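You operate a simulated robot arm through the tools that you are given. There is no shell and no other tool.

You are at the controls of a simulated two-armed robot. One attempt, no reset.

TASK
Put the fuse marked "13A" from the top of the long desk on the purple panel. Stack the 5 V power adapter from the top of the teal table on top of the 9 V power adapter. Take the code block and leave it in the green caddy. Take the green metal box on the top of the plug bench and put it away on the board of the high shelf. Stack the box labelled "-2" from the top of the plug bench on top of the box labelled "+3". Pick up the red foam cover with one hand, pass it to the other hand and put it on the top of the blue cabinet. Put the small white coil on the top of the long bench. Fetch the blue connector and stand it on top of the purple effect box. Press the play key three times. Put the yellow memory card on the top of the short desk. Take the small black coil on the top of the grey bench and put it away on the top of the short desk. Any order will do. Set down upright: red foam cover, blue connector.
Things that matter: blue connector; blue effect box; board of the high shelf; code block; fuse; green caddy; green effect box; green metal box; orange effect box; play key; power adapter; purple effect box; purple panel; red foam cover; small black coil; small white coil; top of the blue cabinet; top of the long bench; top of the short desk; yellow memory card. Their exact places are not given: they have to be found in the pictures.

It is judged by the outcome, as a careful person would: the job done as asked, and still so three seconds after it is handed in. It fails if anything else is knocked over, pushed out of place, dropped, spilled or broken. A push-on lid holds only when it is set on centred and level and pressed home; a screw cap is set on level and turned clockwise until tight.

THE ROBOT
Two 7-joint arms with two-finger grippers on one trunk, on a base that drives. Base frame: it is fixed to the floor where the robot stands at the start and does not move with it; the origin is under the middle of the robot, x ahead of it, y to its left, z up; the surface under the hand at the start is at about z = 730. Units: mm, rad, N and s.
The left shoulder is at the start at [25, 215, 1106], the right one opposite. With the tool pointing down near the work surface each hand reaches from about 100 to 760 mm from the robot's upright axis, wherever it stands, measured 20 degrees to its own side. Places, roughly: blue connector (5x5x9 cm) [1100, -1100, 800]; blue effect box, green effect box, orange effect b [500, -4500, 750]; board of the high shelf (25x37 cm) [6080, -3560, 1700]; code block [1000, -2500, 750]; fuse [500, 0, 750]; green caddy (28x15x5 cm) [1200, -2800, 700]; green metal box (6x9x5 cm) [-200, -4300, 900]; play key [-700, -1900, 800]; power adapter [750, -2500, 750]; purple effect box [750, -1000, 750]; purple panel (13x18x2 cm) [600, 400, 700]; red foam cover (8x8x10 cm) [-900, 100, 900]; small black coil (5x5x3 cm) [4200, -4500, 800]; small white coil (5x5x3 cm) [500, -400, 700]; top of the blue cabinet (25x21 cm) [860, -2680, 880]; top of the long bench [-1100, -200, 800]; top of the short desk [800, -800, 700]; yellow memory card (4x1x5 cm) [-1000, -2000, 800]. Payload 2.2 kg a hand.
The TCP of each hand is the grasp point between the finger pads, 19 mm short of the fingertips. In the tool frame z runs along the fingers and y along their closing line. The gripper opens to 116 mm. The gripper's body begins 70 mm behind the TCP.
Orientation is that of the tool frame in the base frame, as [roll, pitch, yaw] about the fixed x, y, z axes, in that order (R = Rz(yaw) Ry(pitch) Rx(roll)). With the fingers straight down and closing along the base's y, the tool's x points along the base's -x, its y along +y and its z along -z.

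THE INTERFACE
- The arms move only by the tool apply_moves. It takes "left_plan", "right_plan" or both (then of equal length, played together; a hand with none holds still); each is a list of rows, each a list of 7 numbers: the gripper command, from -1 (shut) to 1 (fully open), values between in proportion, then the shift along the tool's x, y, z in mm, then the turn, a rotation vector about the tool's x, y, z in rad. In form: [[claw, x, y, z, ax, ay, az], ...]. A call has 1 to 20 rows; each row shifts and turns the commanded pose from where the row before left it, along the tool's axes as they then stand. Each row takes 0.2 s and may step no farther than 50 mm and 0.15 rad from the row before; otherwise, or with a gripper value out of range, the whole call is refused. Where a pose cannot be reached the arm comes as near as it can. A force on the tool above 40 N (or 10 N above the force at the start of the call, whichever is more), or a blocked arm, ends the call early, and 0.2 s more pass. Each finger halts on what it meets, pressing with about 34 N; the grip force reading is that of the motor and also rises with nothing between the fingers. The clock runs only during rows and for 0.2 s after the last one: add rows that do not move to give the fingers time. The reply holds the time, the measured pose of the TCP, the force on the tool along the base axes, the opening and the grip force, in the units named above and with some noise, with the torque about the TCP (base axes, N m) and any sound that the robot's microphone picked up, and new pictures: "show" is both (left out), scene, wrist or none (wrist: the cameras of the hands that moved).
- Cameras (640 x 400 px; columns grow to the right, rows downward): "scene" is now at [77.9, 50, 1237.7]; the picture's right is [0.80, -0.60, -0.00], its down [-0.55, -0.74, -0.38] and it looks along [0.23, 0.31, -0.92] (base axes); focal length 214 px, centre (320, 200). "left" rides on the left gripper at [69, 15, -96] in its tool frame; the picture's right is [-0.21, 0.98, 0.00], its down [-0.76, -0.17, -0.63] and it looks along [-0.62, -0.14, 0.77] (tool axes); focal length 251 px, centre (320, 200). "right" rides on the right gripper at [69, -15, -97] in its tool frame; the picture's right is [0.21, 0.98, 0.00], its down [-0.76, 0.17, -0.63] and it looks along [-0.62, 0.14, 0.77] (tool axes); focal length 251 px, centre (320, 200).
- slide_trunk(by): slides the trunk up (or, below 0, down) by that many mm; the arms and the scene camera ride with it, the base frame stays. It gives what a move gives, with no picture.
- steer(legs): drives the robot by 1 to 6 legs, each [ahead, left, turn to the left] in mm, mm and rad, along the robot's own axes; the way and the turn of a leg run together, so that a leg with both is an arc; at most 1500 mm and 3.142 rad a leg. The arms and the cameras ride along, it lands a little off, and it stops where it bumps. It gives what a move gives, and a new picture of the scene camera.
- pan_tilt(pan, tilt): turns the head with the scene camera to pan (to the left, within 1.396 rad either way) and tilt (down, from -0.506 to 1.204), counted from straight ahead of the robot. It gives what a move gives, and a new picture of the scene camera.
- probe_pixels(camera, pixels): for up to 12 pixels [column, row] of the newest picture of that camera ("zoom" is the newest enlarged one), the place [x, y, z] in the base frame of the surface seen there, good to about 2 mm, but the place of the scene camera against the robot may be out by one fixed shift of up to 12 mm in any direction. The clock stands still meanwhile.
- close_up(camera, box): a new picture of the part [left, top, right, bottom] of that camera's present view, enlarged. The clock stands still meanwhile.
- close_job(): hands the job in; it is judged then, once.

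Open the grippers and draw the arms clear of the work before you hand the job in, unless the task says otherwise.

The tools are called after "Emit:" as name(argument=value, ...) on one line, values as JSON. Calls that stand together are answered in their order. apply_moves: Moves the arms, as the interface text tells. Its arguments: {"type":"object","properties":{"left_plan":{"type":"array"},"right_plan":{"type":"array"},"show":{"type":"string","enum":["both","scene","wrist","none"]}},"required":[]} The other tools are called the same way: slide_trunk (by) slides the trunk up or down; steer (legs) drives the base; pan_tilt (pan, tilt) turns the head that bears the scene camera; probe_pixels (camera, pixels) gives the place of the surface under pixels of a picture; close_up (camera, box) takes an enlarged picture of a part of a camera's view; close_job () hands the job in.

At the start:

```text
time: 0.0
left_ee_pos: [524.8, 149.4, 1059.5]
left_orientation: [3.141, -0.003, -3.141]
left_ft_force: [0.4, -0.6, 0.0]
left_torque: [0.0, -0.01, -0.01]
left_finger_gap: 116.0
left_grip_force: 0.1
right_ee_pos: [600.1, -263.5, 1055.0]
right_orientation: [-3.141, -0.002, -3.141]
right_ft_force: [0.0, -0.5, 0.1]
right_torque: [0.01, 0.01, 0.02]
right_finger_gap: 116.1
right_grip_force: 0.1
trunk travel left (down, up): [-250.0, 240.0]
robot x, y, heading: [-0.8, -0.7, -0.001]
head pan, tilt: [0.93, 1.175]
```

scene: 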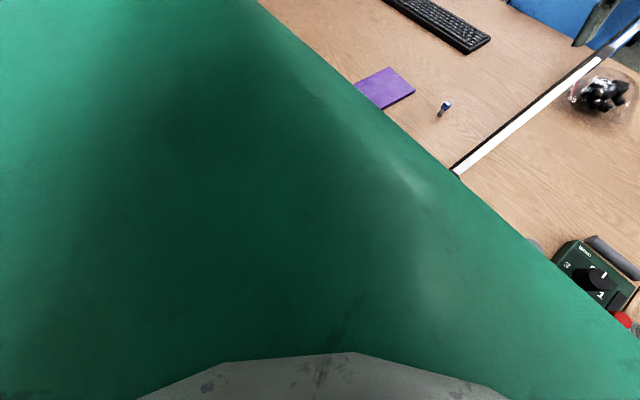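
right: 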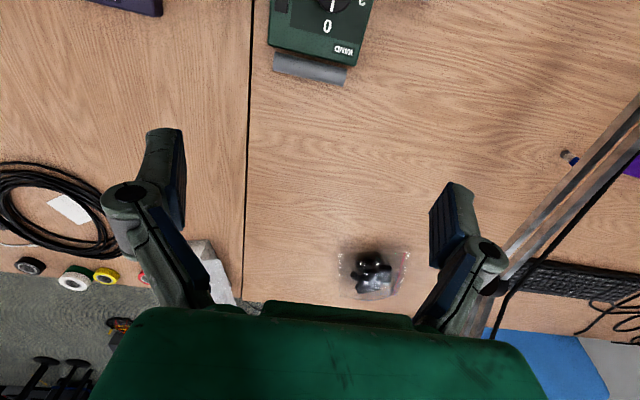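
left: 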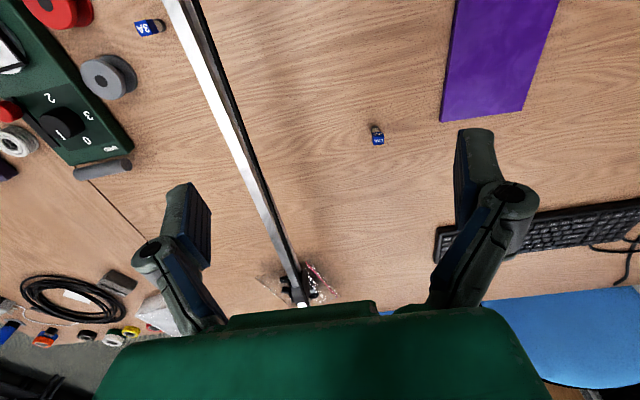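

The left wrist picture shows two fuses, at (150,27) and (377,135), and the purple panel at (495,60). I enlarge these to read the marks.

Emit:
close_up(camera="left", box=[330, 100, 430, 163])

Emit:
close_up(camera="left", box=[0, 0, 240, 150])

Emit:
probe_pixels(camera="left", pixels=[[377, 130], [377, 140], [150, 27], [110, 75], [495, 60], [445, 118], [523, 108], [456, 3], [556, 3], [400, 180]])

Emit:
pan_tilt(pan=0, tilt=0.7)

```text
6.35 times, centred on (380, 132) of left
```

zoom: 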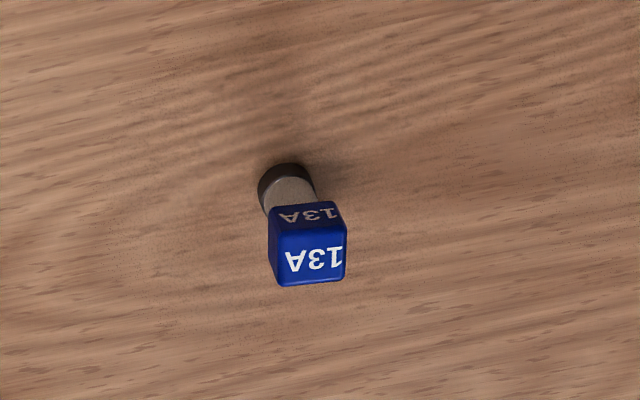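

```text
2.67 times, centred on (120, 75) of left
```

zoom: 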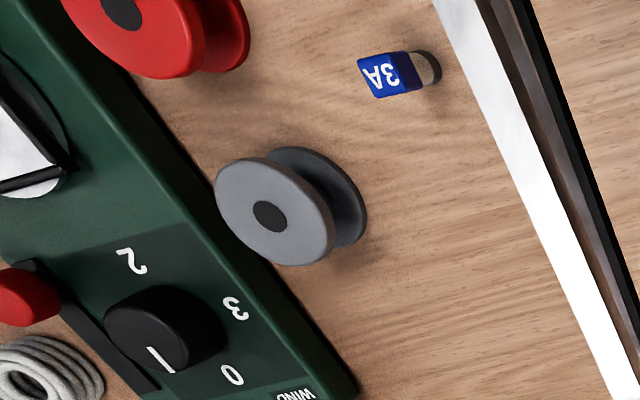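

```text
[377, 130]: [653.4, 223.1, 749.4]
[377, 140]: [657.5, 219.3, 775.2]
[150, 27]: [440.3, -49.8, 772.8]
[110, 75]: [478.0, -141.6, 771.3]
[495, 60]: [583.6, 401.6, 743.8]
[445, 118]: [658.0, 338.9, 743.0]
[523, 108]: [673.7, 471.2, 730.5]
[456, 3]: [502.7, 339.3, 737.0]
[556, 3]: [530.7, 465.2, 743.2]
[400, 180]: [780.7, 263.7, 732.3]
```

```text
time: 1.2
left_ee_pos: [521.0, 149.5, 1061.4]
left_orientation: [-3.141, 0.002, 3.14]
left_ft_force: [0.3, -0.5, -0.3]
left_torque: [0.0, 0.02, 0.02]
left_finger_gap: 116.0
left_grip_force: 0.1
right_ee_pos: [596.0, -265.0, 1057.0]
right_orientation: [3.14, 0.002, -3.141]
right_ft_force: [-0.6, -0.1, 0.0]
right_torque: [-0.01, -0.01, -0.01]
right_finger_gap: 116.0
right_grip_force: 0.0
trunk travel left (down, up): [-250.0, 240.0]
robot x, y, heading: [-2.2, 2.7, -0.001]
head pan, tilt: [0.0, 0.7]
```

scene: 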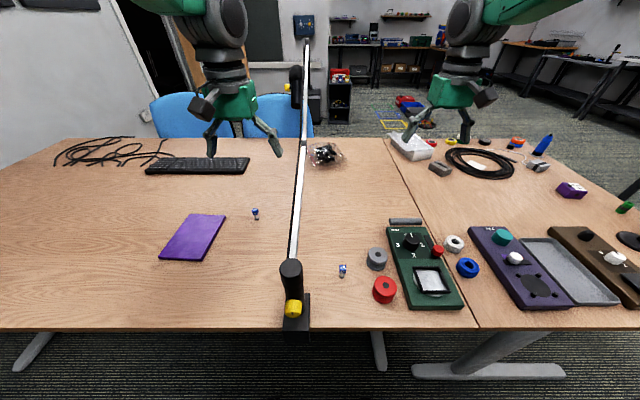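

The desk scene is clear: fuse 13A at (255,213), purple panel at (193,237), a raised bar at x≈300. I survey the surroundings before acting.

Emit:
close_up(camera="scene", box=[320, 100, 640, 300])

Emit:
close_up(camera="scene", box=[240, 0, 560, 200])

Emit:
probe_pixels(camera="scene", pixels=[[291, 270], [305, 60], [300, 145], [255, 213], [453, 242], [572, 190], [625, 207], [542, 145], [430, 275], [520, 265], [410, 145], [340, 90]])

Emit:
pan_tilt(pan=-0.9, tilt=0.4)

```text
2.00 times, centred on (480, 200) of scene
```

zoom: 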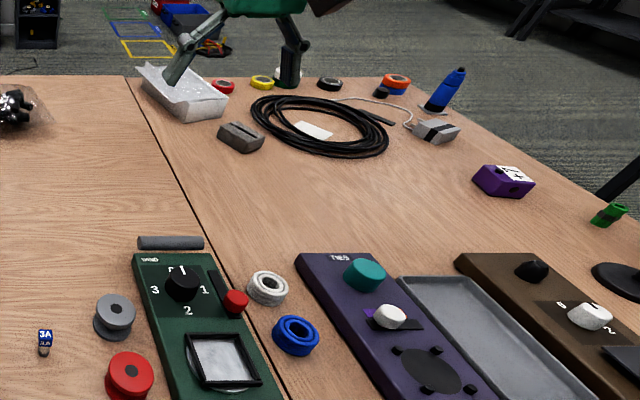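

```text
2.00 times, centred on (400, 100) of scene
```

zoom: 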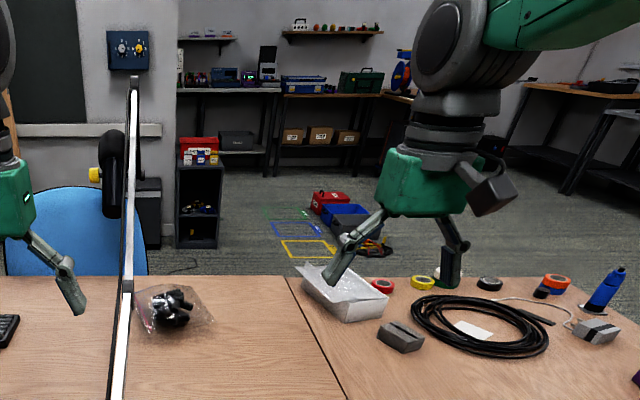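

```text
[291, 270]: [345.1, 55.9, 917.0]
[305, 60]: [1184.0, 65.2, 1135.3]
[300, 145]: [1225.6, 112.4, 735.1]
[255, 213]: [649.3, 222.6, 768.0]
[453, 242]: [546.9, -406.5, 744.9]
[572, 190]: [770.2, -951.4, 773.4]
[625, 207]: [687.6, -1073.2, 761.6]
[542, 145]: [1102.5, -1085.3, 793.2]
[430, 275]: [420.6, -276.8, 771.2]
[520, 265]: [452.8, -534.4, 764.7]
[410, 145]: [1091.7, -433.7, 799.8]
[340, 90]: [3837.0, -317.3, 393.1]
```

```text
time: 2.4
left_ee_pos: [521.5, 150.3, 1062.3]
left_orientation: [3.142, 0.002, -3.141]
left_ft_force: [-1.0, 0.3, 0.4]
left_torque: [0.01, -0.01, 0.01]
left_finger_gap: 116.0
left_grip_force: 0.0
right_ee_pos: [596.1, -265.3, 1057.8]
right_orientation: [-3.141, 0.002, 3.141]
right_ft_force: [-0.3, 0.0, -0.5]
right_torque: [-0.02, 0.02, -0.05]
right_finger_gap: 116.1
right_grip_force: 0.0
trunk travel left (down, up): [-250.0, 240.0]
robot x, y, heading: [-1.0, -0.1, 0.002]
head pan, tilt: [-0.901, 0.4]
```

scene: 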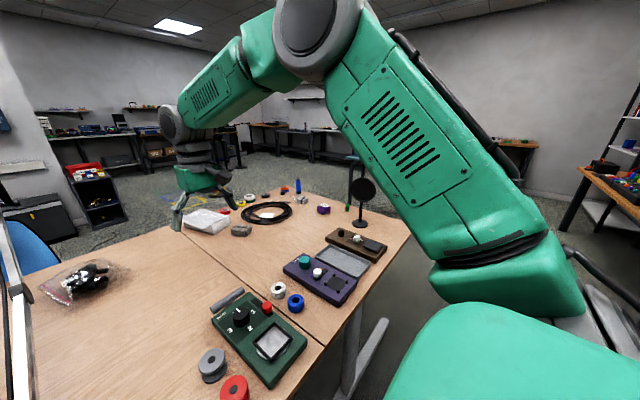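

The 13A fuse stands at about (655,221). I bring the left hand over it at z≈870 and look again.

Emit:
apply_moves(left_plan=[[1, -26.7, 14.2, 37, 0, 0, 0], [1, -26.7, 14.2, 37, 0, 0, 0], [1, -26.7, 14.2, 37, 0, 0, 0], [1, -26.7, 14.2, 37, 0, 0, 0], [1, -26.7, 14.2, 37, 0, 0, 0], [0, 0, 0, 0, 0, 0, 0]], show="wrist")

```text
time: 3.8
left_ee_pos: [655.8, 223.5, 878.0]
left_orientation: [3.141, 0.002, 3.142]
left_ft_force: [-0.2, -0.6, 0.3]
left_torque: [0.02, -0.03, 0.0]
left_finger_gap: 58.1
left_grip_force: 0.0
right_ee_pos: [595.1, -263.6, 1057.9]
right_orientation: [3.141, 0.001, 3.141]
right_ft_force: [-0.5, 0.4, -0.6]
right_torque: [0.02, 0.01, 0.0]
right_finger_gap: 116.0
right_grip_force: 0.0
trunk travel left (down, up): [-250.0, 240.0]
robot x, y, heading: [2.8, -2.5, 0.002]
head pan, tilt: [-0.901, 0.4]
```

left: 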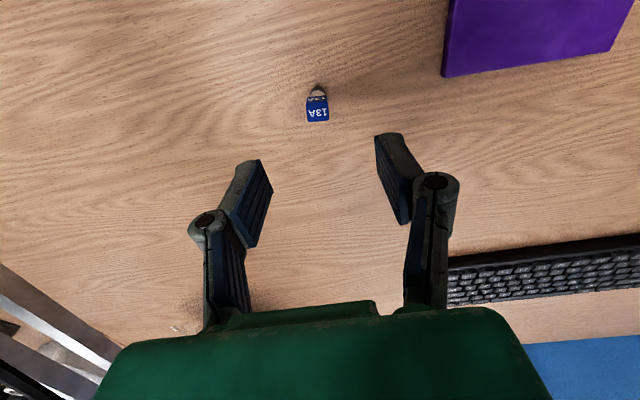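

The fuse's cube top is at (318,116). I probe it.

Emit:
probe_pixels(camera="left", pixels=[[308, 107], [328, 107], [318, 114], [308, 121], [329, 121], [318, 103], [318, 92], [318, 86]])

Emit:
close_up(camera="left", box=[278, 75, 358, 125])

```text
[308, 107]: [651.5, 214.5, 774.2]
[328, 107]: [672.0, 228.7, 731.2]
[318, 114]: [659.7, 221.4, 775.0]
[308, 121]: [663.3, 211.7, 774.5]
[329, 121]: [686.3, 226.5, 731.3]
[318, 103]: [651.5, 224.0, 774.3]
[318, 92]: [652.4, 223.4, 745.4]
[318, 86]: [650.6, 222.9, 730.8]
```

```text
8.00 times, centred on (318, 100) of left
```

zoom: 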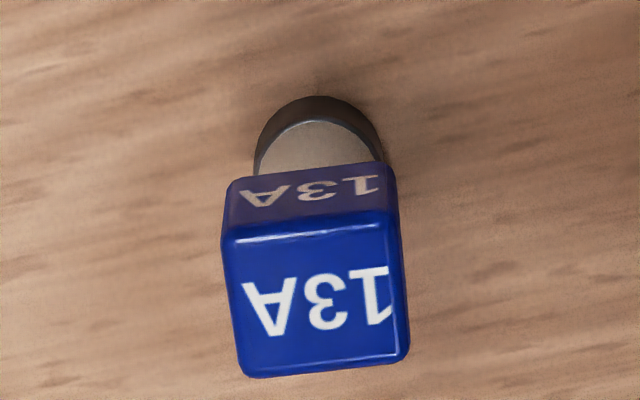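

Cube centre is about (657.5,220), top z 775. I descend to z≈762 and close.

Emit:
apply_moves(left_plan=[[0, -2, -3, 40, 0, 0, 0], [0, 0, 0, 40, 0, 0, 0], [0, 0, 0, 36, 0, 0, 0], [-1, 0, 0, 0, 0, 0, 0], [-1, 0, 0, 0, 0, 0, 0], [-1, 0, 0, 0, 0, 0, 0]], show="wrist")

```text
time: 5.2
left_ee_pos: [658.7, 219.8, 762.8]
left_orientation: [3.141, 0.002, -3.141]
left_ft_force: [1.3, 0.7, 0.0]
left_torque: [0.0, -0.01, 0.01]
left_finger_gap: 16.8
left_grip_force: 34.0
right_ee_pos: [597.1, -264.1, 1058.0]
right_orientation: [3.142, 0.002, -3.141]
right_ft_force: [0.2, -0.5, 0.6]
right_torque: [-0.02, 0.03, -0.02]
right_finger_gap: 116.0
right_grip_force: 0.0
trunk travel left (down, up): [-250.0, 240.0]
robot x, y, heading: [-2.5, -2.0, -0.004]
head pan, tilt: [-0.901, 0.4]
```

left: 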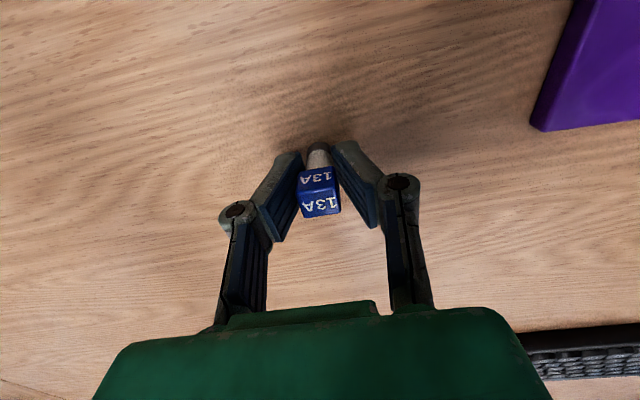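

The fuse is held (gap 16.8). I lift it, carry it over the panel centre (590,402) and lower it with TCP to z≈776.

Emit:
apply_moves(left_plan=[[-1, 0, 0, -40, 0, 0, 0], [-1, 0, 0, -30, 0, 0, 0], [-1, 17, 45.5, 0, 0, 0, 0], [-1, 17, 45.5, 0, 0, 0, 0], [-1, 17, 45.5, 0, 0, 0, 0], [-1, 17, 45.5, 0, 0, 0, 0], [-1, 0, 0, 0, 0, 0, 0], [-1, 0, 0, 30, 0, 0, 0], [-1, 0, 0, 20, 0, 0, 0], [-1, 0, 0, 0, 0, 0, 0]], show="wrist")

```text
time: 7.4
left_ee_pos: [589.9, 401.8, 781.3]
left_orientation: [-3.14, 0.004, 3.14]
left_ft_force: [0.0, 0.7, -0.7]
left_torque: [0.0, -0.01, 0.01]
left_finger_gap: 16.7
left_grip_force: 34.4
right_ee_pos: [598.2, -262.4, 1058.7]
right_orientation: [3.141, 0.003, -3.141]
right_ft_force: [0.9, -0.2, -0.5]
right_torque: [0.01, 0.03, 0.01]
right_finger_gap: 115.9
right_grip_force: 0.0
trunk travel left (down, up): [-250.0, 240.0]
robot x, y, heading: [1.7, 3.3, -0.001]
head pan, tilt: [-0.901, 0.4]
```

left: 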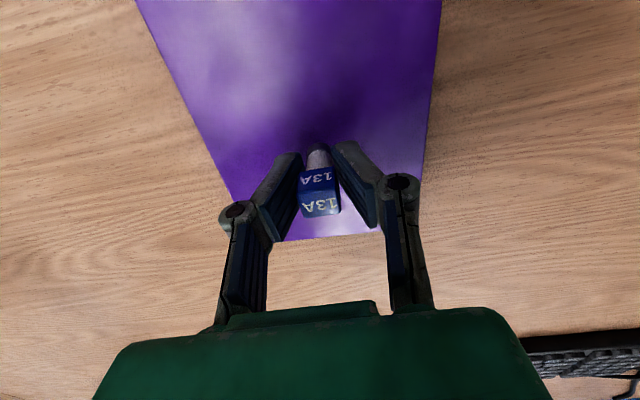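

Over the panel. I lower in small steps watching the force.

Emit:
apply_moves(left_plan=[[-1, 0, 0, 3, 0, 0, 0], [-1, 0, 0, 2, 0, 0, 0], [-1, 0, 0, 0, 0, 0, 0]], show="none")

Emit:
probe_pixels(camera="left", pixels=[[310, 60], [300, 220], [420, 130], [210, 140]])

```text
time: 8.2
left_ee_pos: [589.3, 402.2, 775.7]
left_orientation: [3.14, 0.004, 3.141]
left_ft_force: [0.2, -0.8, 0.1]
left_torque: [0.0, -0.01, 0.02]
left_finger_gap: 16.9
left_grip_force: 34.3
right_ee_pos: [596.8, -263.9, 1057.7]
right_orientation: [3.141, 0.002, 3.141]
right_ft_force: [0.5, -0.7, 0.0]
right_torque: [-0.01, -0.02, 0.0]
right_finger_gap: 116.3
right_grip_force: 0.0
trunk travel left (down, up): [-250.0, 240.0]
robot x, y, heading: [-2.6, 0.9, -0.005]
head pan, tilt: [-0.901, 0.4]
```

```text
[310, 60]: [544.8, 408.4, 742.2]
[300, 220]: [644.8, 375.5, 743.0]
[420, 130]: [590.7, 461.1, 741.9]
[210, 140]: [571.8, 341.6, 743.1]
```

Panel top is z≈742.5; a further 2–3 mm to contact.

Emit:
apply_moves(left_plan=[[-1, 0, 0, 1, 0, 0, 0], [-1, 0, 0, 1, 0, 0, 0], [-1, 0, 0, 0.5, 0, 0, 0], [-1, 0, 0, 0, 0, 0, 0]], show="none")

```text
time: 9.2
left_ee_pos: [590.5, 400.9, 773.0]
left_orientation: [-3.14, 0.001, 3.14]
left_ft_force: [-0.7, -0.2, 0.7]
left_torque: [0.02, 0.0, -0.02]
left_finger_gap: 16.8
left_grip_force: 34.2
right_ee_pos: [598.1, -263.4, 1056.7]
right_orientation: [3.14, 0.0, 3.141]
right_ft_force: [1.3, -0.2, -0.7]
right_torque: [0.01, -0.03, 0.0]
right_finger_gap: 115.8
right_grip_force: 0.1
trunk travel left (down, up): [-250.0, 240.0]
robot x, y, heading: [0.7, 0.8, 0.001]
head pan, tilt: [-0.901, 0.4]
```

Emit:
apply_moves(left_plan=[[-1, 0, 0, 1, 0, 0, 0], [-1, 0, 0, 0, 0, 0, 0]], show="wrist")

```text
time: 9.8
left_ee_pos: [590.5, 401.7, 772.6]
left_orientation: [-3.141, 0.002, -3.139]
left_ft_force: [-0.2, 0.5, 0.4]
left_torque: [0.01, 0.02, 0.02]
left_finger_gap: 16.6
left_grip_force: 34.1
right_ee_pos: [596.1, -262.7, 1057.8]
right_orientation: [3.141, 0.003, 3.141]
right_ft_force: [-0.6, -0.2, 0.0]
right_torque: [-0.03, 0.02, 0.03]
right_finger_gap: 116.1
right_grip_force: 0.0
trunk travel left (down, up): [-250.0, 240.0]
robot x, y, heading: [0.7, -0.6, 0.001]
head pan, tilt: [-0.901, 0.4]
```

left: 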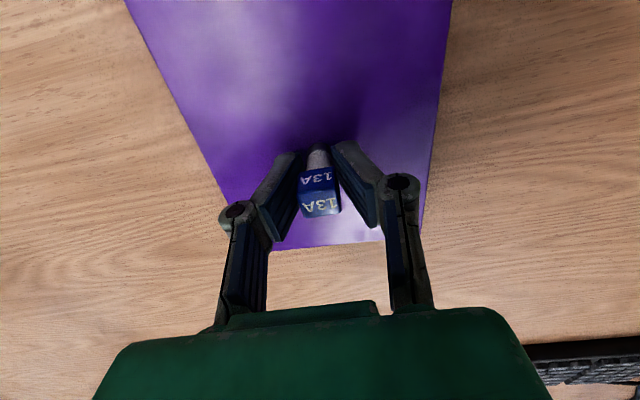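

No contact force yet; a little more.

Emit:
apply_moves(left_plan=[[-1, 0, 0, 1, 0, 0, 0], [-1, 0, 0, 0, 0, 0, 0]], show="none")

Emit:
apply_moves(left_plan=[[-1, 0, 0, 1, 0, 0, 0], [-1, 0, 0, 0, 0, 0, 0]], show="none")

```text
time: 10.4
left_ee_pos: [590.4, 401.7, 772.5]
left_orientation: [3.14, 0.005, 3.141]
left_ft_force: [-0.6, 0.5, 3.6]
left_torque: [-0.03, 0.0, 0.04]
left_finger_gap: 17.0
left_grip_force: 34.1
right_ee_pos: [596.5, -264.1, 1057.6]
right_orientation: [-3.141, 0.002, 3.141]
right_ft_force: [-0.4, 0.6, 0.8]
right_torque: [-0.02, -0.05, 0.01]
right_finger_gap: 116.0
right_grip_force: 0.1
trunk travel left (down, up): [-250.0, 240.0]
robot x, y, heading: [-1.2, -3.4, -0.001]
head pan, tilt: [-0.901, 0.4]
```

```text
time: 11.0
left_ee_pos: [589.9, 401.5, 770.7]
left_orientation: [-3.141, 0.006, 3.142]
left_ft_force: [1.5, 2.4, 10.4]
left_torque: [0.04, -0.02, -0.02]
left_finger_gap: 16.8
left_grip_force: 34.2
right_ee_pos: [595.8, -263.5, 1058.2]
right_orientation: [-3.141, 0.003, -3.141]
right_ft_force: [-0.6, -0.5, -0.4]
right_torque: [0.0, 0.0, 0.01]
right_finger_gap: 116.1
right_grip_force: 0.2
trunk travel left (down, up): [-250.0, 240.0]
robot x, y, heading: [-0.6, -1.9, 0.005]
head pan, tilt: [-0.901, 0.4]
```

Contact at 10 N; I ease up 1 mm, open and rise.

Emit:
apply_moves(left_plan=[[-1, 0, 0, -1, 0, 0, 0], [-0.3, 0, 0, 0, 0, 0, 0], [-0.3, 0, 0, 0, 0, 0, 0], [-0.3, 0, 0, -30, 0, 0, 0], [0, 0, 0, -45, 0, 0, 0], [0, 0, 0, -45, 0, 0, 0]], show="wrist")

```text
time: 12.4
left_ee_pos: [588.8, 402.1, 891.1]
left_orientation: [-3.141, 0.002, -3.141]
left_ft_force: [0.7, -0.1, 0.3]
left_torque: [0.01, -0.01, -0.03]
left_finger_gap: 57.9
left_grip_force: 0.1
right_ee_pos: [596.9, -263.9, 1058.3]
right_orientation: [-3.141, 0.004, 3.141]
right_ft_force: [0.4, 0.1, 0.5]
right_torque: [0.0, -0.04, 0.01]
right_finger_gap: 115.8
right_grip_force: 0.1
trunk travel left (down, up): [-250.0, 240.0]
robot x, y, heading: [-0.3, 0.3, -0.001]
head pan, tilt: [-0.901, 0.4]
```

left: 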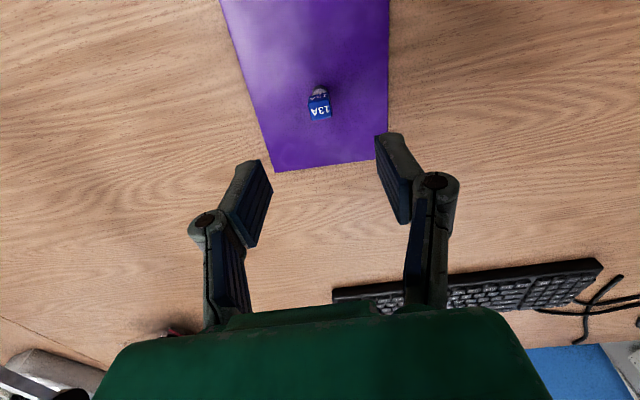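

The fuse stands on the panel. Next the white coil at about (547,-406); I move the right hand over it and look.

Emit:
apply_moves(right_plan=[[1, 15, -35, 30, 0, 0, 0], [1, 15, -35, 30, 0, 0, 0], [1, 10, -35, 30, 0, 0, 0], [1, 10, -35, 40, 0, 0, 0], [0.2, 0, 0, 40, 0, 0, 0], [0.2, 0, 0, 0, 0, 0, 0]], show="wrist")

```text
refused: row 4 steps farther than a row can; nothing moved
```

Emit:
apply_moves(right_plan=[[1, 15, -35, 30, 0, 0, 0], [1, 15, -35, 30, 0, 0, 0], [1, 10, -35, 30, 0, 0, 0], [1, 10, -35, 30, 0, 0, 0], [0.2, 0, 0, 40, 0, 0, 0], [0.2, 0, 0, 0, 0, 0, 0]], show="wrist")

```text
time: 13.8
left_ee_pos: [586.8, 402.0, 892.1]
left_orientation: [3.141, 0.004, -3.14]
left_ft_force: [-0.3, 0.4, -0.5]
left_torque: [0.02, -0.03, -0.01]
left_finger_gap: 58.0
left_grip_force: 0.1
right_ee_pos: [545.3, -405.1, 897.2]
right_orientation: [3.14, 0.003, -3.141]
right_ft_force: [-1.1, 1.1, 1.0]
right_torque: [-0.01, -0.04, 0.03]
right_finger_gap: 69.5
right_grip_force: 0.1
trunk travel left (down, up): [-250.0, 240.0]
robot x, y, heading: [3.1, 0.1, -0.001]
head pan, tilt: [-0.901, 0.4]
```

right: 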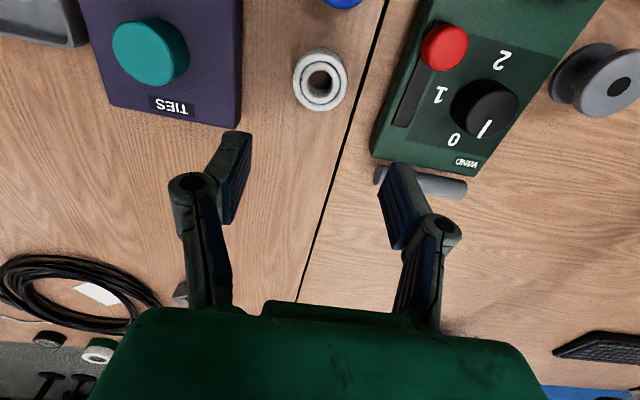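

The white coil is at (320,78), between the TIES panel and the WIND panel. I probe the coil and its neighbours for finger clearance.

Emit:
probe_pixels(camera="right", pixels=[[320, 55], [320, 100], [297, 78], [345, 80], [321, 70], [240, 80], [240, 123], [395, 70], [375, 145], [330, 130], [320, 106], [300, 60]])

Emit:
close_up(camera="right", box=[240, 20, 400, 120])

```text
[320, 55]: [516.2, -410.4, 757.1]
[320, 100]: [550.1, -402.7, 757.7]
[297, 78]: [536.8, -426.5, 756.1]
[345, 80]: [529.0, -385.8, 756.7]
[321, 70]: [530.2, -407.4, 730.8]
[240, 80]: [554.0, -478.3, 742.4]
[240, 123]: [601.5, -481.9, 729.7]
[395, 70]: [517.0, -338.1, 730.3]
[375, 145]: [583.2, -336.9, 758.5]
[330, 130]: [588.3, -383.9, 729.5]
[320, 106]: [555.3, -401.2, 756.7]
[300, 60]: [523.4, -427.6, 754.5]
```

```text
4.00 times, centred on (320, 70) of right
```

zoom: 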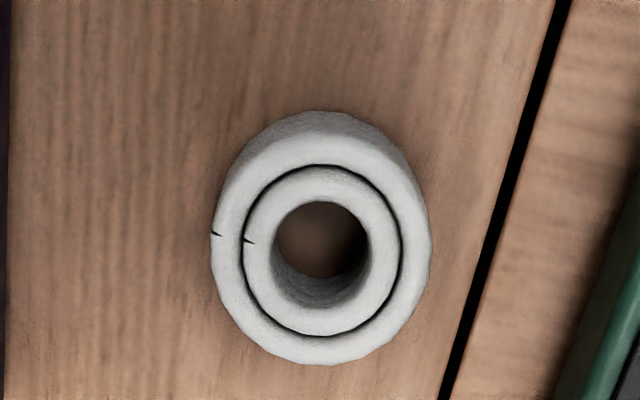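

Coil centre (535,-406), top z 757. I descend to z≈752 and grasp.

Emit:
apply_moves(right_plan=[[0.3, 10, -1, 45, 0, 0, 0], [0.3, 0, 0, 45, 0, 0, 0], [0.3, 0, 0, 40, 0, 0, 0], [0.3, 0, 0, 13, 0, 0, 0], [-1, 0, 0, 0, 0, 0, 0], [-1, 0, 0, 0, 0, 0, 0], [-1, 0, 0, 0, 0, 0, 0]], show="wrist")

```text
time: 15.4
left_ee_pos: [588.1, 400.9, 891.1]
left_orientation: [3.141, 0.002, -3.141]
left_ft_force: [-1.1, 0.8, -0.7]
left_torque: [0.0, 0.01, 0.01]
left_finger_gap: 58.3
left_grip_force: 0.0
right_ee_pos: [536.8, -404.6, 754.3]
right_orientation: [-3.141, 0.003, -3.14]
right_ft_force: [0.1, -0.1, 0.4]
right_torque: [-0.01, 0.02, -0.02]
right_finger_gap: 49.0
right_grip_force: 34.6
trunk travel left (down, up): [-250.0, 240.0]
robot x, y, heading: [-0.1, -2.2, 0.002]
head pan, tilt: [-0.901, 0.4]
```

right: 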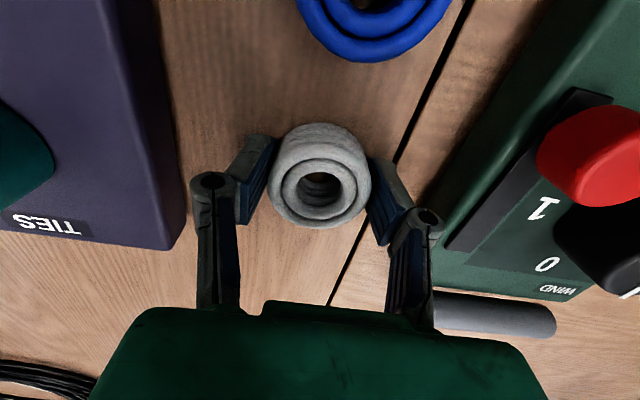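

The coil is held (gap 49). I lift both hands and draw them in toward the body before driving.

Emit:
apply_moves(left_plan=[[0, 0, 0, -50, 0, 0, 0], [0, 0, 0, -50, 0, 0, 0], [0, 0, 0, -50, 0, 0, 0], [0, 45, -10, -15, 0, 0, 0], [0, 45, -15, 0, 0, 0, 0], [0, 45, -15, 0, 0, 0, 0], [0, 45, -15, 0, 0, 0, 0], [0, 45, -15, 0, 0, 0, 0]], right_plan=[[-1, 0, 0, -50, 0, 0, 0], [-1, 0, 0, -50, 0, 0, 0], [-1, 0, 0, -50, 0, 0, 0], [-1, 0, 0, -50, 0, 0, 0], [-1, 0, 0, -50, 0, 0, 0], [-1, 45, 15, -10, 0, 0, 0], [-1, 45, 15, -10, 0, 0, 0], [-1, 45, 15, -10, 0, 0, 0]], show="scene")

Emit:
pan_tilt(pan=-1.39, tilt=0.3)

Emit:
pan_tilt(pan=1.39, tilt=0.3)

```text
time: 17.2
left_ee_pos: [361.1, 328.6, 1057.7]
left_orientation: [3.141, 0.008, 3.141]
left_ft_force: [-0.8, -0.1, 0.6]
left_torque: [0.0, -0.02, 0.01]
left_finger_gap: 58.1
left_grip_force: 0.1
right_ee_pos: [398.7, -363.1, 1033.9]
right_orientation: [3.139, 0.004, 3.14]
right_ft_force: [-1.2, -0.9, -0.6]
right_torque: [0.03, -0.05, -0.01]
right_finger_gap: 49.0
right_grip_force: 33.7
trunk travel left (down, up): [-250.0, 240.0]
robot x, y, heading: [-1.2, 0.8, -0.002]
head pan, tilt: [-0.901, 0.4]
```

scene: 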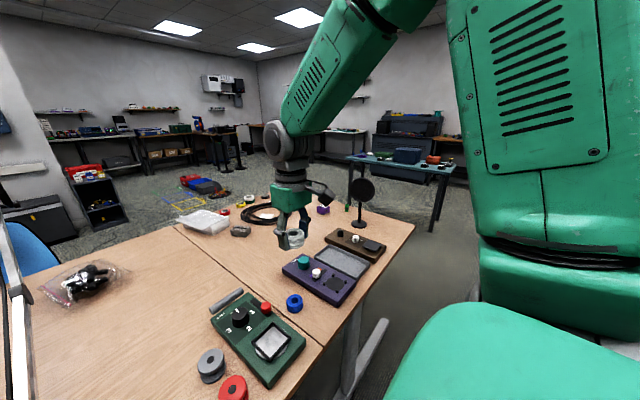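

```text
time: 18.1
left_ee_pos: [363.7, 327.3, 1055.5]
left_orientation: [3.141, 0.002, 3.141]
left_ft_force: [0.3, 0.4, -0.7]
left_torque: [0.0, 0.0, 0.01]
left_finger_gap: 57.9
left_grip_force: 0.1
right_ee_pos: [401.9, -363.7, 1034.0]
right_orientation: [3.14, 0.003, -3.141]
right_ft_force: [0.2, -0.1, -1.0]
right_torque: [0.04, 0.0, 0.0]
right_finger_gap: 49.3
right_grip_force: 33.8
trunk travel left (down, up): [-250.0, 240.0]
robot x, y, heading: [3.4, 0.3, -0.005]
head pan, tilt: [-1.389, 0.3]
```

scene: 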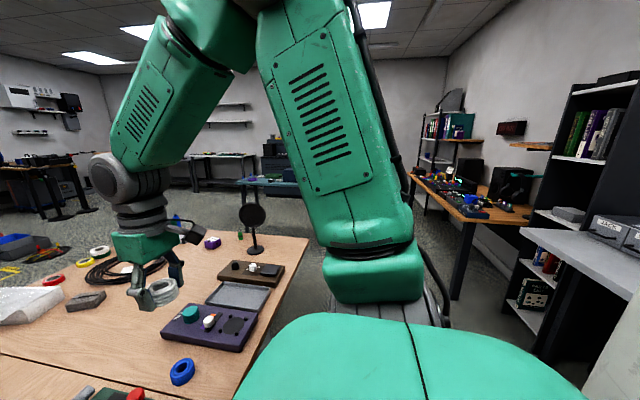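

```text
time: 20.6
left_ee_pos: [364.1, 330.2, 1054.9]
left_orientation: [-3.136, 0.001, -3.141]
left_ft_force: [0.4, 0.0, 0.0]
left_torque: [0.02, -0.01, -0.01]
left_finger_gap: 58.1
left_grip_force: 0.0
right_ee_pos: [402.1, -361.0, 1032.9]
right_orientation: [3.141, 0.002, 3.141]
right_ft_force: [0.8, -0.6, -0.5]
right_torque: [-0.01, -0.04, 0.02]
right_finger_gap: 49.1
right_grip_force: 34.3
trunk travel left (down, up): [-250.0, 240.0]
robot x, y, heading: [2.2, 5.5, 0.004]
head pan, tilt: [1.389, 0.3]
```

scene: 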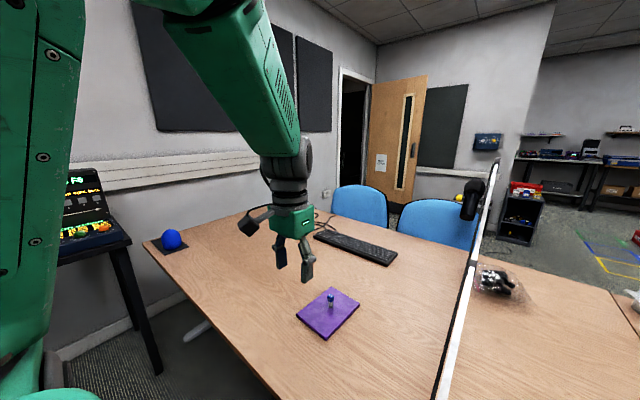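

The fuse stands on the panel at (330,300). To reach the bench behind me I back off the desk 250 mm and turn right by a quarter turn to look.

Emit:
pan_tilt(pan=0, tilt=0.4)

Emit:
steer(legs=[[-250, 0, 0], [0, 0, -1.571]])

```text
time: 22.1
left_ee_pos: [363.8, 329.7, 1056.3]
left_orientation: [3.141, 0.002, -3.14]
left_ft_force: [0.1, 0.5, -0.3]
left_torque: [0.0, 0.0, -0.03]
left_finger_gap: 58.2
left_grip_force: 0.1
right_ee_pos: [402.3, -361.3, 1034.3]
right_orientation: [3.14, 0.004, -3.14]
right_ft_force: [0.5, -0.1, -0.6]
right_torque: [0.01, 0.0, -0.02]
right_finger_gap: 49.0
right_grip_force: 33.6
trunk travel left (down, up): [-250.0, 240.0]
robot x, y, heading: [3.8, -0.6, -0.002]
head pan, tilt: [0.0, 0.4]
```

scene: 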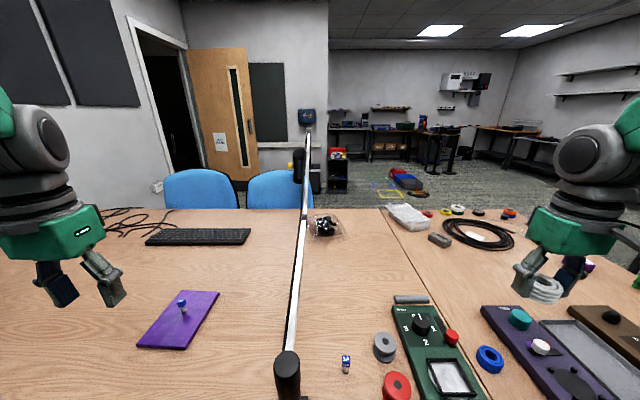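

```text
time: 27.8
left_ee_pos: [83.0, -361.5, 1055.8]
left_orientation: [-3.142, 0.002, 1.576]
left_ft_force: [0.7, -0.9, -1.0]
left_torque: [-0.04, -0.01, -0.05]
left_finger_gap: 58.0
left_grip_force: 0.0
right_ee_pos: [-610.2, -403.5, 1033.9]
right_orientation: [-3.141, 0.002, 1.575]
right_ft_force: [-0.7, -0.4, -1.3]
right_torque: [0.02, -0.01, 0.01]
right_finger_gap: 49.0
right_grip_force: 33.8
trunk travel left (down, up): [-250.0, 240.0]
robot x, y, heading: [-249.3, -1.8, -1.568]
head pan, tilt: [0.0, 0.4]
```

scene: 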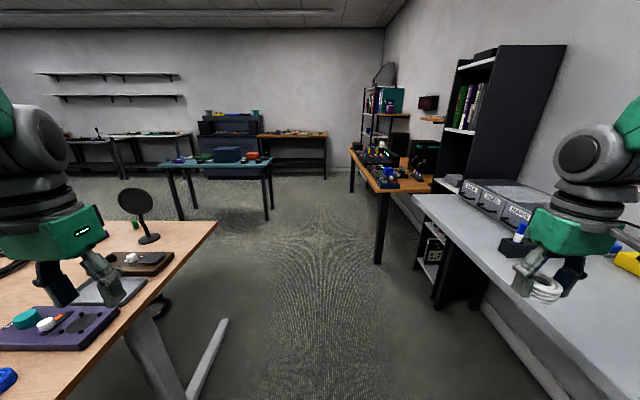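

The long bench is on my right. I pan right to see its top.

Emit:
pan_tilt(pan=-0.9, tilt=0.6)

Emit:
pan_tilt(pan=-1.39, tilt=0.5)

```text
time: 29.0
left_ee_pos: [81.8, -360.5, 1056.7]
left_orientation: [3.141, 0.003, 1.575]
left_ft_force: [-0.2, 0.0, -0.9]
left_torque: [-0.01, -0.03, -0.03]
left_finger_gap: 58.1
left_grip_force: 0.0
right_ee_pos: [-609.4, -402.1, 1035.7]
right_orientation: [3.14, 0.005, 1.574]
right_ft_force: [0.3, -0.4, -1.1]
right_torque: [0.03, 0.0, 0.01]
right_finger_gap: 49.2
right_grip_force: 34.2
trunk travel left (down, up): [-250.0, 240.0]
robot x, y, heading: [-249.9, 3.8, -1.565]
head pan, tilt: [-0.901, 0.6]
```

scene: 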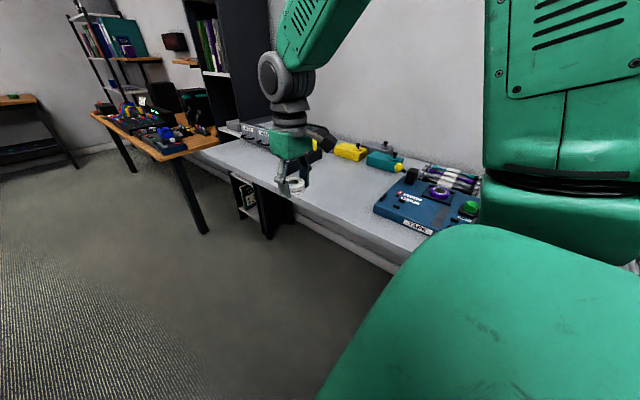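

```text
time: 29.9
left_ee_pos: [82.6, -361.0, 1057.4]
left_orientation: [-3.141, 0.005, 1.577]
left_ft_force: [-0.1, 0.3, -0.5]
left_torque: [0.03, 0.01, 0.02]
left_finger_gap: 58.4
left_grip_force: 0.0
right_ee_pos: [-608.8, -402.9, 1034.7]
right_orientation: [3.141, 0.003, 1.576]
right_ft_force: [0.7, 0.2, -0.5]
right_torque: [0.01, 0.03, 0.02]
right_finger_gap: 49.0
right_grip_force: 33.6
trunk travel left (down, up): [-250.0, 240.0]
robot x, y, heading: [-253.4, 1.5, -1.569]
head pan, tilt: [-1.389, 0.499]
```

scene: 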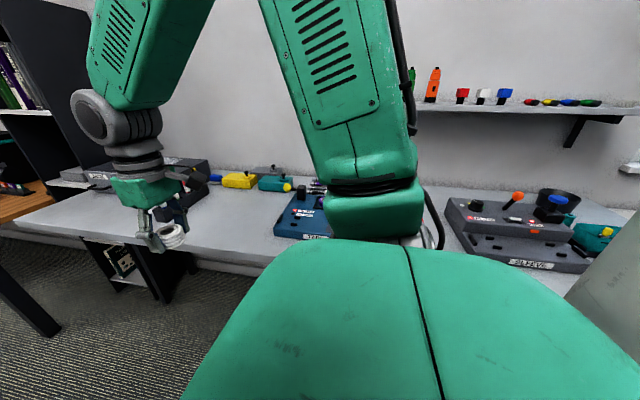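

I need the bench's edges; probing the scene picture.

Emit:
probe_pixels(camera="scene", pixels=[[90, 235], [250, 258], [230, 210], [240, 240], [300, 230], [440, 185], [480, 240], [450, 215], [620, 205], [435, 85], [500, 95]])

```text
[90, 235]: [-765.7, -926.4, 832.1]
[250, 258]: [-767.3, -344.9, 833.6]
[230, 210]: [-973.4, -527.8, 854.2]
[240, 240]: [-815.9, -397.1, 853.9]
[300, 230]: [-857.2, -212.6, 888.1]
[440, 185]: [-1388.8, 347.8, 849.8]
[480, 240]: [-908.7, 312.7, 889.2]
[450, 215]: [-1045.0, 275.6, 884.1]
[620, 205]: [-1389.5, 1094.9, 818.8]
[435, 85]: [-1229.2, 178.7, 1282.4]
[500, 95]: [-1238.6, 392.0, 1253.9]
```

Bench top z≈854, front edge x≈-767. I turn the rest of the way to face it.

Emit:
pan_tilt(pan=0, tilt=0.5)

Emit:
steer(legs=[[0, 0, -1.571]])

```text
time: 31.4
left_ee_pos: [82.0, -361.0, 1056.6]
left_orientation: [-3.141, 0.003, 1.577]
left_ft_force: [0.4, -0.2, 1.3]
left_torque: [0.02, 0.01, 0.0]
left_finger_gap: 57.9
left_grip_force: 0.1
right_ee_pos: [-609.3, -402.0, 1034.2]
right_orientation: [-3.141, 0.004, 1.577]
right_ft_force: [-0.7, -0.2, -0.9]
right_torque: [-0.03, 0.03, -0.03]
right_finger_gap: 49.3
right_grip_force: 33.9
trunk travel left (down, up): [-250.0, 240.0]
robot x, y, heading: [-247.4, 0.9, -1.566]
head pan, tilt: [0.0, 0.499]
```

scene: 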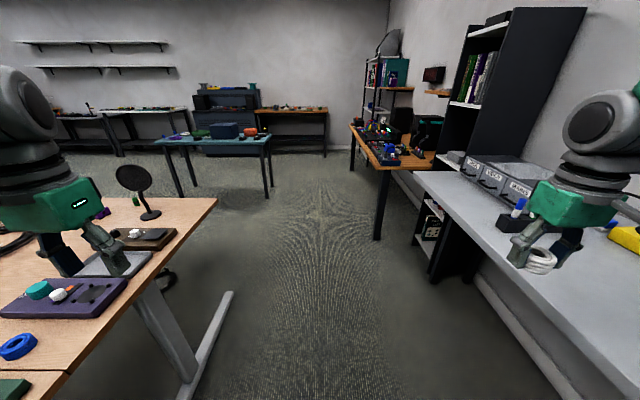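

```text
time: 35.6
left_ee_pos: [-608.7, -334.5, 1058.2]
left_orientation: [3.141, 0.005, 0.013]
left_ft_force: [0.0, -0.3, -0.2]
left_torque: [0.02, -0.01, 0.02]
left_finger_gap: 58.0
left_grip_force: 0.0
right_ee_pos: [-654.6, 356.5, 1033.8]
right_orientation: [3.142, 0.004, 0.012]
right_ft_force: [0.8, -0.5, -1.2]
right_torque: [-0.03, -0.02, 0.0]
right_finger_gap: 48.9
right_grip_force: 34.0
trunk travel left (down, up): [-250.0, 240.0]
robot x, y, heading: [-248.3, -1.9, -3.133]
head pan, tilt: [0.0, 0.499]
```

scene: 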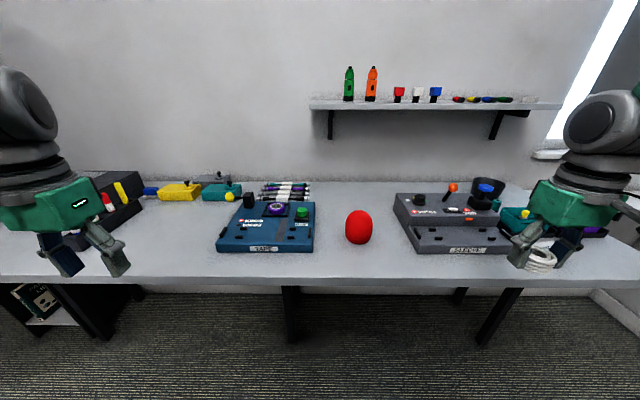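

The red foam cover stands at (358,226). I probe the cover and the free spots on the bench for the coil.

Emit:
probe_pixels(camera="scene", pixels=[[358, 240], [358, 215], [346, 226], [370, 226], [358, 245], [400, 250], [340, 265], [370, 195], [340, 200], [410, 250], [314, 248], [180, 240]])

Emit:
close_up(camera="scene", box=[200, 160, 520, 290])

```text
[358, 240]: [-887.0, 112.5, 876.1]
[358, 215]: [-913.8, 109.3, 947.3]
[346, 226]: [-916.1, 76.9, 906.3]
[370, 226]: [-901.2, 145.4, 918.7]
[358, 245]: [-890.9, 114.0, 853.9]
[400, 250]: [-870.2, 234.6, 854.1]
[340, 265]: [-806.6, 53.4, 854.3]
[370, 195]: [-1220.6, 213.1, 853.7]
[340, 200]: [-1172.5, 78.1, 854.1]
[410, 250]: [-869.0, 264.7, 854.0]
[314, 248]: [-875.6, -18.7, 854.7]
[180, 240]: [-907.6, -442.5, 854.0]
```

```text
2.00 times, centred on (360, 225) of scene
```

zoom: 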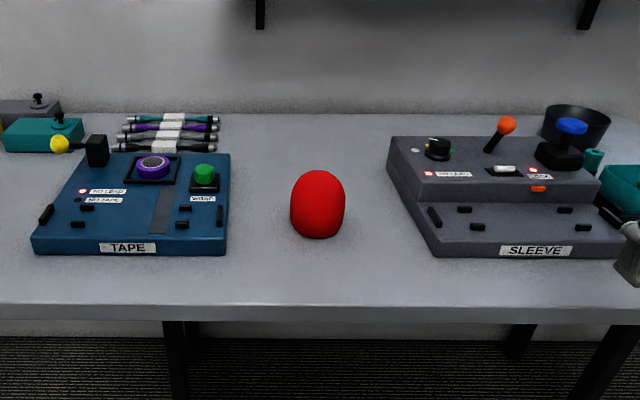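

Cover centre ≈(-912,111), top ≈955. I place the coil at about (-830,205), in front between cover and SLEEVE box: first move laterally, then down to z≈885.

Emit:
apply_moves(right_plan=[[-1, -35, 30, 0, 0, 0, 0], [-1, -35, 30, 0, 0, 0, 0], [-1, -35, 30, 0, 0, 0, 0], [-1, -35, 30, 0, 0, 0, 0], [-1, -35, 31, 0, 0, 0, 0], [-1, 0, 0, 40, 0, 0, 0], [-1, 0, 0, 40, 0, 0, 0], [-1, 0, 0, 40, 0, 0, 0], [-1, 0, 0, 25, 0, 0, 0], [-1, 0, 0, 0, 0, 0, 0]], show="both")

```text
time: 37.8
left_ee_pos: [-605.7, -336.0, 1056.1]
left_orientation: [3.141, 0.008, 0.014]
left_ft_force: [0.6, 0.1, 0.6]
left_torque: [-0.02, 0.02, 0.01]
left_finger_gap: 58.0
left_grip_force: 0.0
right_ee_pos: [-826.4, 202.5, 890.2]
right_orientation: [3.141, 0.006, 0.013]
right_ft_force: [0.4, 0.6, -0.4]
right_torque: [-0.01, -0.04, -0.03]
right_finger_gap: 49.1
right_grip_force: 34.5
trunk travel left (down, up): [-250.0, 240.0]
robot x, y, heading: [-246.9, -1.6, -3.132]
head pan, tilt: [0.0, 0.499]
```

scene: 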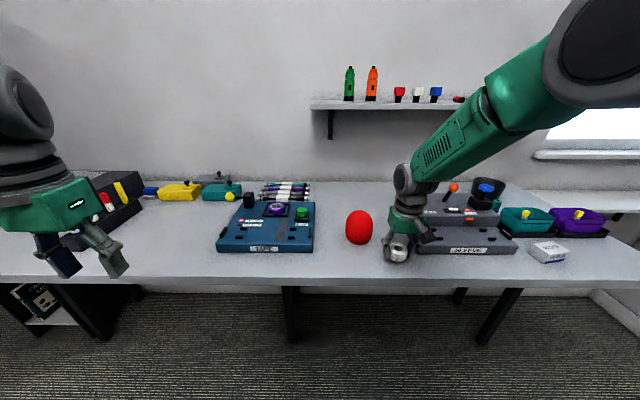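
right: 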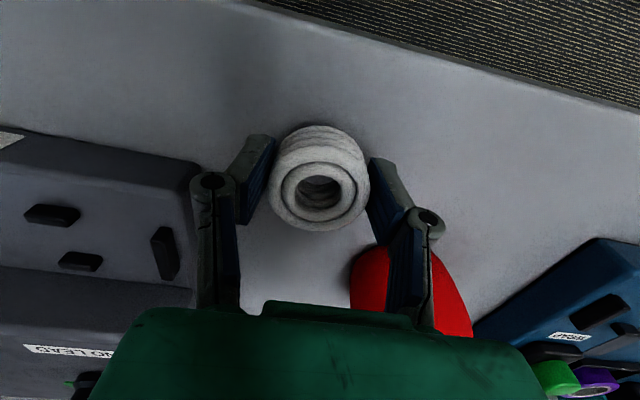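

Clear of the cover and box. I lower in small steps until contact.

Emit:
apply_moves(right_plan=[[-1, 0, 0, 8, 0, 0, 0], [-1, 0, 0, 3, 0, 0, 0], [-1, 0, 0, 1, 0, 0, 0], [-1, 0, 0, 0, 0, 0, 0]], show="none")

Emit:
apply_moves(right_plan=[[-1, 0, 0, 1.5, 0, 0, 0], [-1, 0, 0, 0, 0, 0, 0]], show="none")

```text
time: 38.8
left_ee_pos: [-606.0, -336.2, 1057.6]
left_orientation: [-3.14, 0.004, 0.014]
left_ft_force: [0.4, 0.3, 0.5]
left_torque: [-0.01, -0.01, 0.01]
left_finger_gap: 57.8
left_grip_force: 0.0
right_ee_pos: [-825.9, 203.0, 879.7]
right_orientation: [3.141, 0.007, 0.012]
right_ft_force: [0.5, -0.3, -0.7]
right_torque: [0.0, 0.01, 0.01]
right_finger_gap: 49.2
right_grip_force: 34.7
trunk travel left (down, up): [-250.0, 240.0]
robot x, y, heading: [-251.3, -0.7, -3.126]
head pan, tilt: [0.0, 0.499]
```

```text
time: 39.4
left_ee_pos: [-605.7, -335.6, 1057.0]
left_orientation: [-3.141, 0.007, 0.011]
left_ft_force: [0.2, 1.0, -0.6]
left_torque: [0.01, 0.02, 0.0]
left_finger_gap: 57.9
left_grip_force: 0.0
right_ee_pos: [-827.6, 202.6, 877.1]
right_orientation: [-3.142, 0.005, 0.013]
right_ft_force: [-0.9, 0.5, -1.4]
right_torque: [-0.02, 0.0, -0.02]
right_finger_gap: 49.1
right_grip_force: 33.5
trunk travel left (down, up): [-250.0, 240.0]
robot x, y, heading: [-249.7, -1.3, -3.135]
head pan, tilt: [0.0, 0.499]
```

Emit:
apply_moves(right_plan=[[-1, 0, 0, 1, 0, 0, 0], [-1, 0, 0, 1, 0, 0, 0], [-1, 0, 0, 0, 0, 0, 0]], show="wrist")

```text
time: 40.2
left_ee_pos: [-606.1, -336.6, 1057.3]
left_orientation: [3.142, 0.003, 0.011]
left_ft_force: [0.0, -1.5, 0.3]
left_torque: [0.0, -0.01, 0.01]
left_finger_gap: 58.3
left_grip_force: 0.1
right_ee_pos: [-826.8, 201.6, 876.1]
right_orientation: [-3.141, 0.004, 0.012]
right_ft_force: [0.0, -0.2, 0.2]
right_torque: [0.0, 0.02, 0.0]
right_finger_gap: 49.0
right_grip_force: 33.8
trunk travel left (down, up): [-250.0, 240.0]
robot x, y, heading: [-245.9, -0.8, -3.132]
head pan, tilt: [0.0, 0.499]
```

right: 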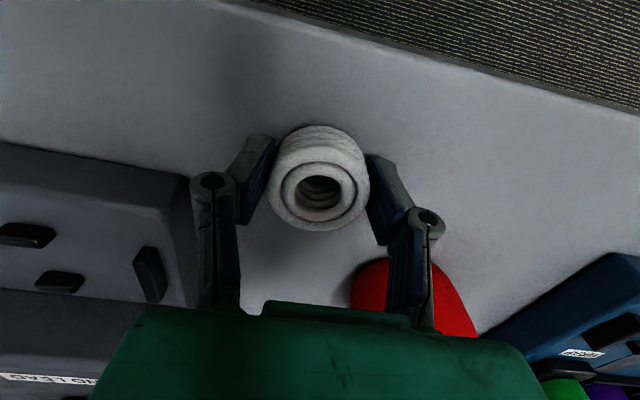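

Emit:
apply_moves(right_plan=[[-1, 0, 0, 1.2, 0, 0, 0], [-1, 0, 0, 0, 0, 0, 0]], show="none")

Emit:
probe_pixels(camera="right", pixels=[[320, 120], [240, 100], [290, 270], [320, 222]])

```text
time: 40.8
left_ee_pos: [-606.0, -336.6, 1057.2]
left_orientation: [-3.141, 0.006, 0.011]
left_ft_force: [0.2, 0.1, 0.0]
left_torque: [0.02, 0.01, -0.01]
left_finger_gap: 58.3
left_grip_force: 0.1
right_ee_pos: [-826.5, 203.0, 875.3]
right_orientation: [-3.14, 0.005, 0.012]
right_ft_force: [0.0, 0.3, -1.1]
right_torque: [0.03, -0.02, -0.02]
right_finger_gap: 49.4
right_grip_force: 34.7
trunk travel left (down, up): [-250.0, 240.0]
robot x, y, heading: [-250.6, -0.9, -3.131]
head pan, tilt: [0.0, 0.499]
```

```text
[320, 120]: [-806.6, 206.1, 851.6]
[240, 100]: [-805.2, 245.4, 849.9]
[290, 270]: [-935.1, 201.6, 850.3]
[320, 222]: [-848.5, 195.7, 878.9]
```

The wrist camera gives the bench at z≈850 (the scene camera reads ~4 mm high), so about 2–3 mm remain.

Emit:
apply_moves(right_plan=[[-1, 0, 0, 1, 0, 0, 0], [-1, 0, 0, 1, 0, 0, 0], [-1, 0, 0, 0, 0, 0, 0]], show="none")

Emit:
apply_moves(right_plan=[[-1, 0, 0, 1.2, 0, 0, 0], [-1, 0, 0, 0, 0, 0, 0]], show="none")

```text
time: 41.6
left_ee_pos: [-606.6, -335.5, 1056.9]
left_orientation: [3.14, 0.004, 0.013]
left_ft_force: [-0.7, 0.2, 0.9]
left_torque: [-0.05, 0.01, 0.04]
left_finger_gap: 58.0
left_grip_force: 0.1
right_ee_pos: [-826.3, 200.7, 874.4]
right_orientation: [-3.141, 0.008, 0.014]
right_ft_force: [-0.2, -0.3, 2.3]
right_torque: [0.03, -0.07, -0.02]
right_finger_gap: 49.1
right_grip_force: 34.5
trunk travel left (down, up): [-250.0, 240.0]
robot x, y, heading: [-250.8, -3.6, -3.127]
head pan, tilt: [0.0, 0.499]
```

```text
time: 42.2
left_ee_pos: [-605.6, -335.2, 1057.5]
left_orientation: [-3.141, 0.007, 0.013]
left_ft_force: [-0.6, -0.1, -0.1]
left_torque: [-0.01, 0.0, 0.03]
left_finger_gap: 58.2
left_grip_force: 0.1
right_ee_pos: [-826.2, 200.5, 874.3]
right_orientation: [-3.141, 0.009, 0.012]
right_ft_force: [-0.1, 1.4, 11.7]
right_torque: [0.05, -0.24, 0.06]
right_finger_gap: 49.1
right_grip_force: 33.7
trunk travel left (down, up): [-250.0, 240.0]
robot x, y, heading: [-250.8, -0.1, -3.128]
head pan, tilt: [0.0, 0.499]
```

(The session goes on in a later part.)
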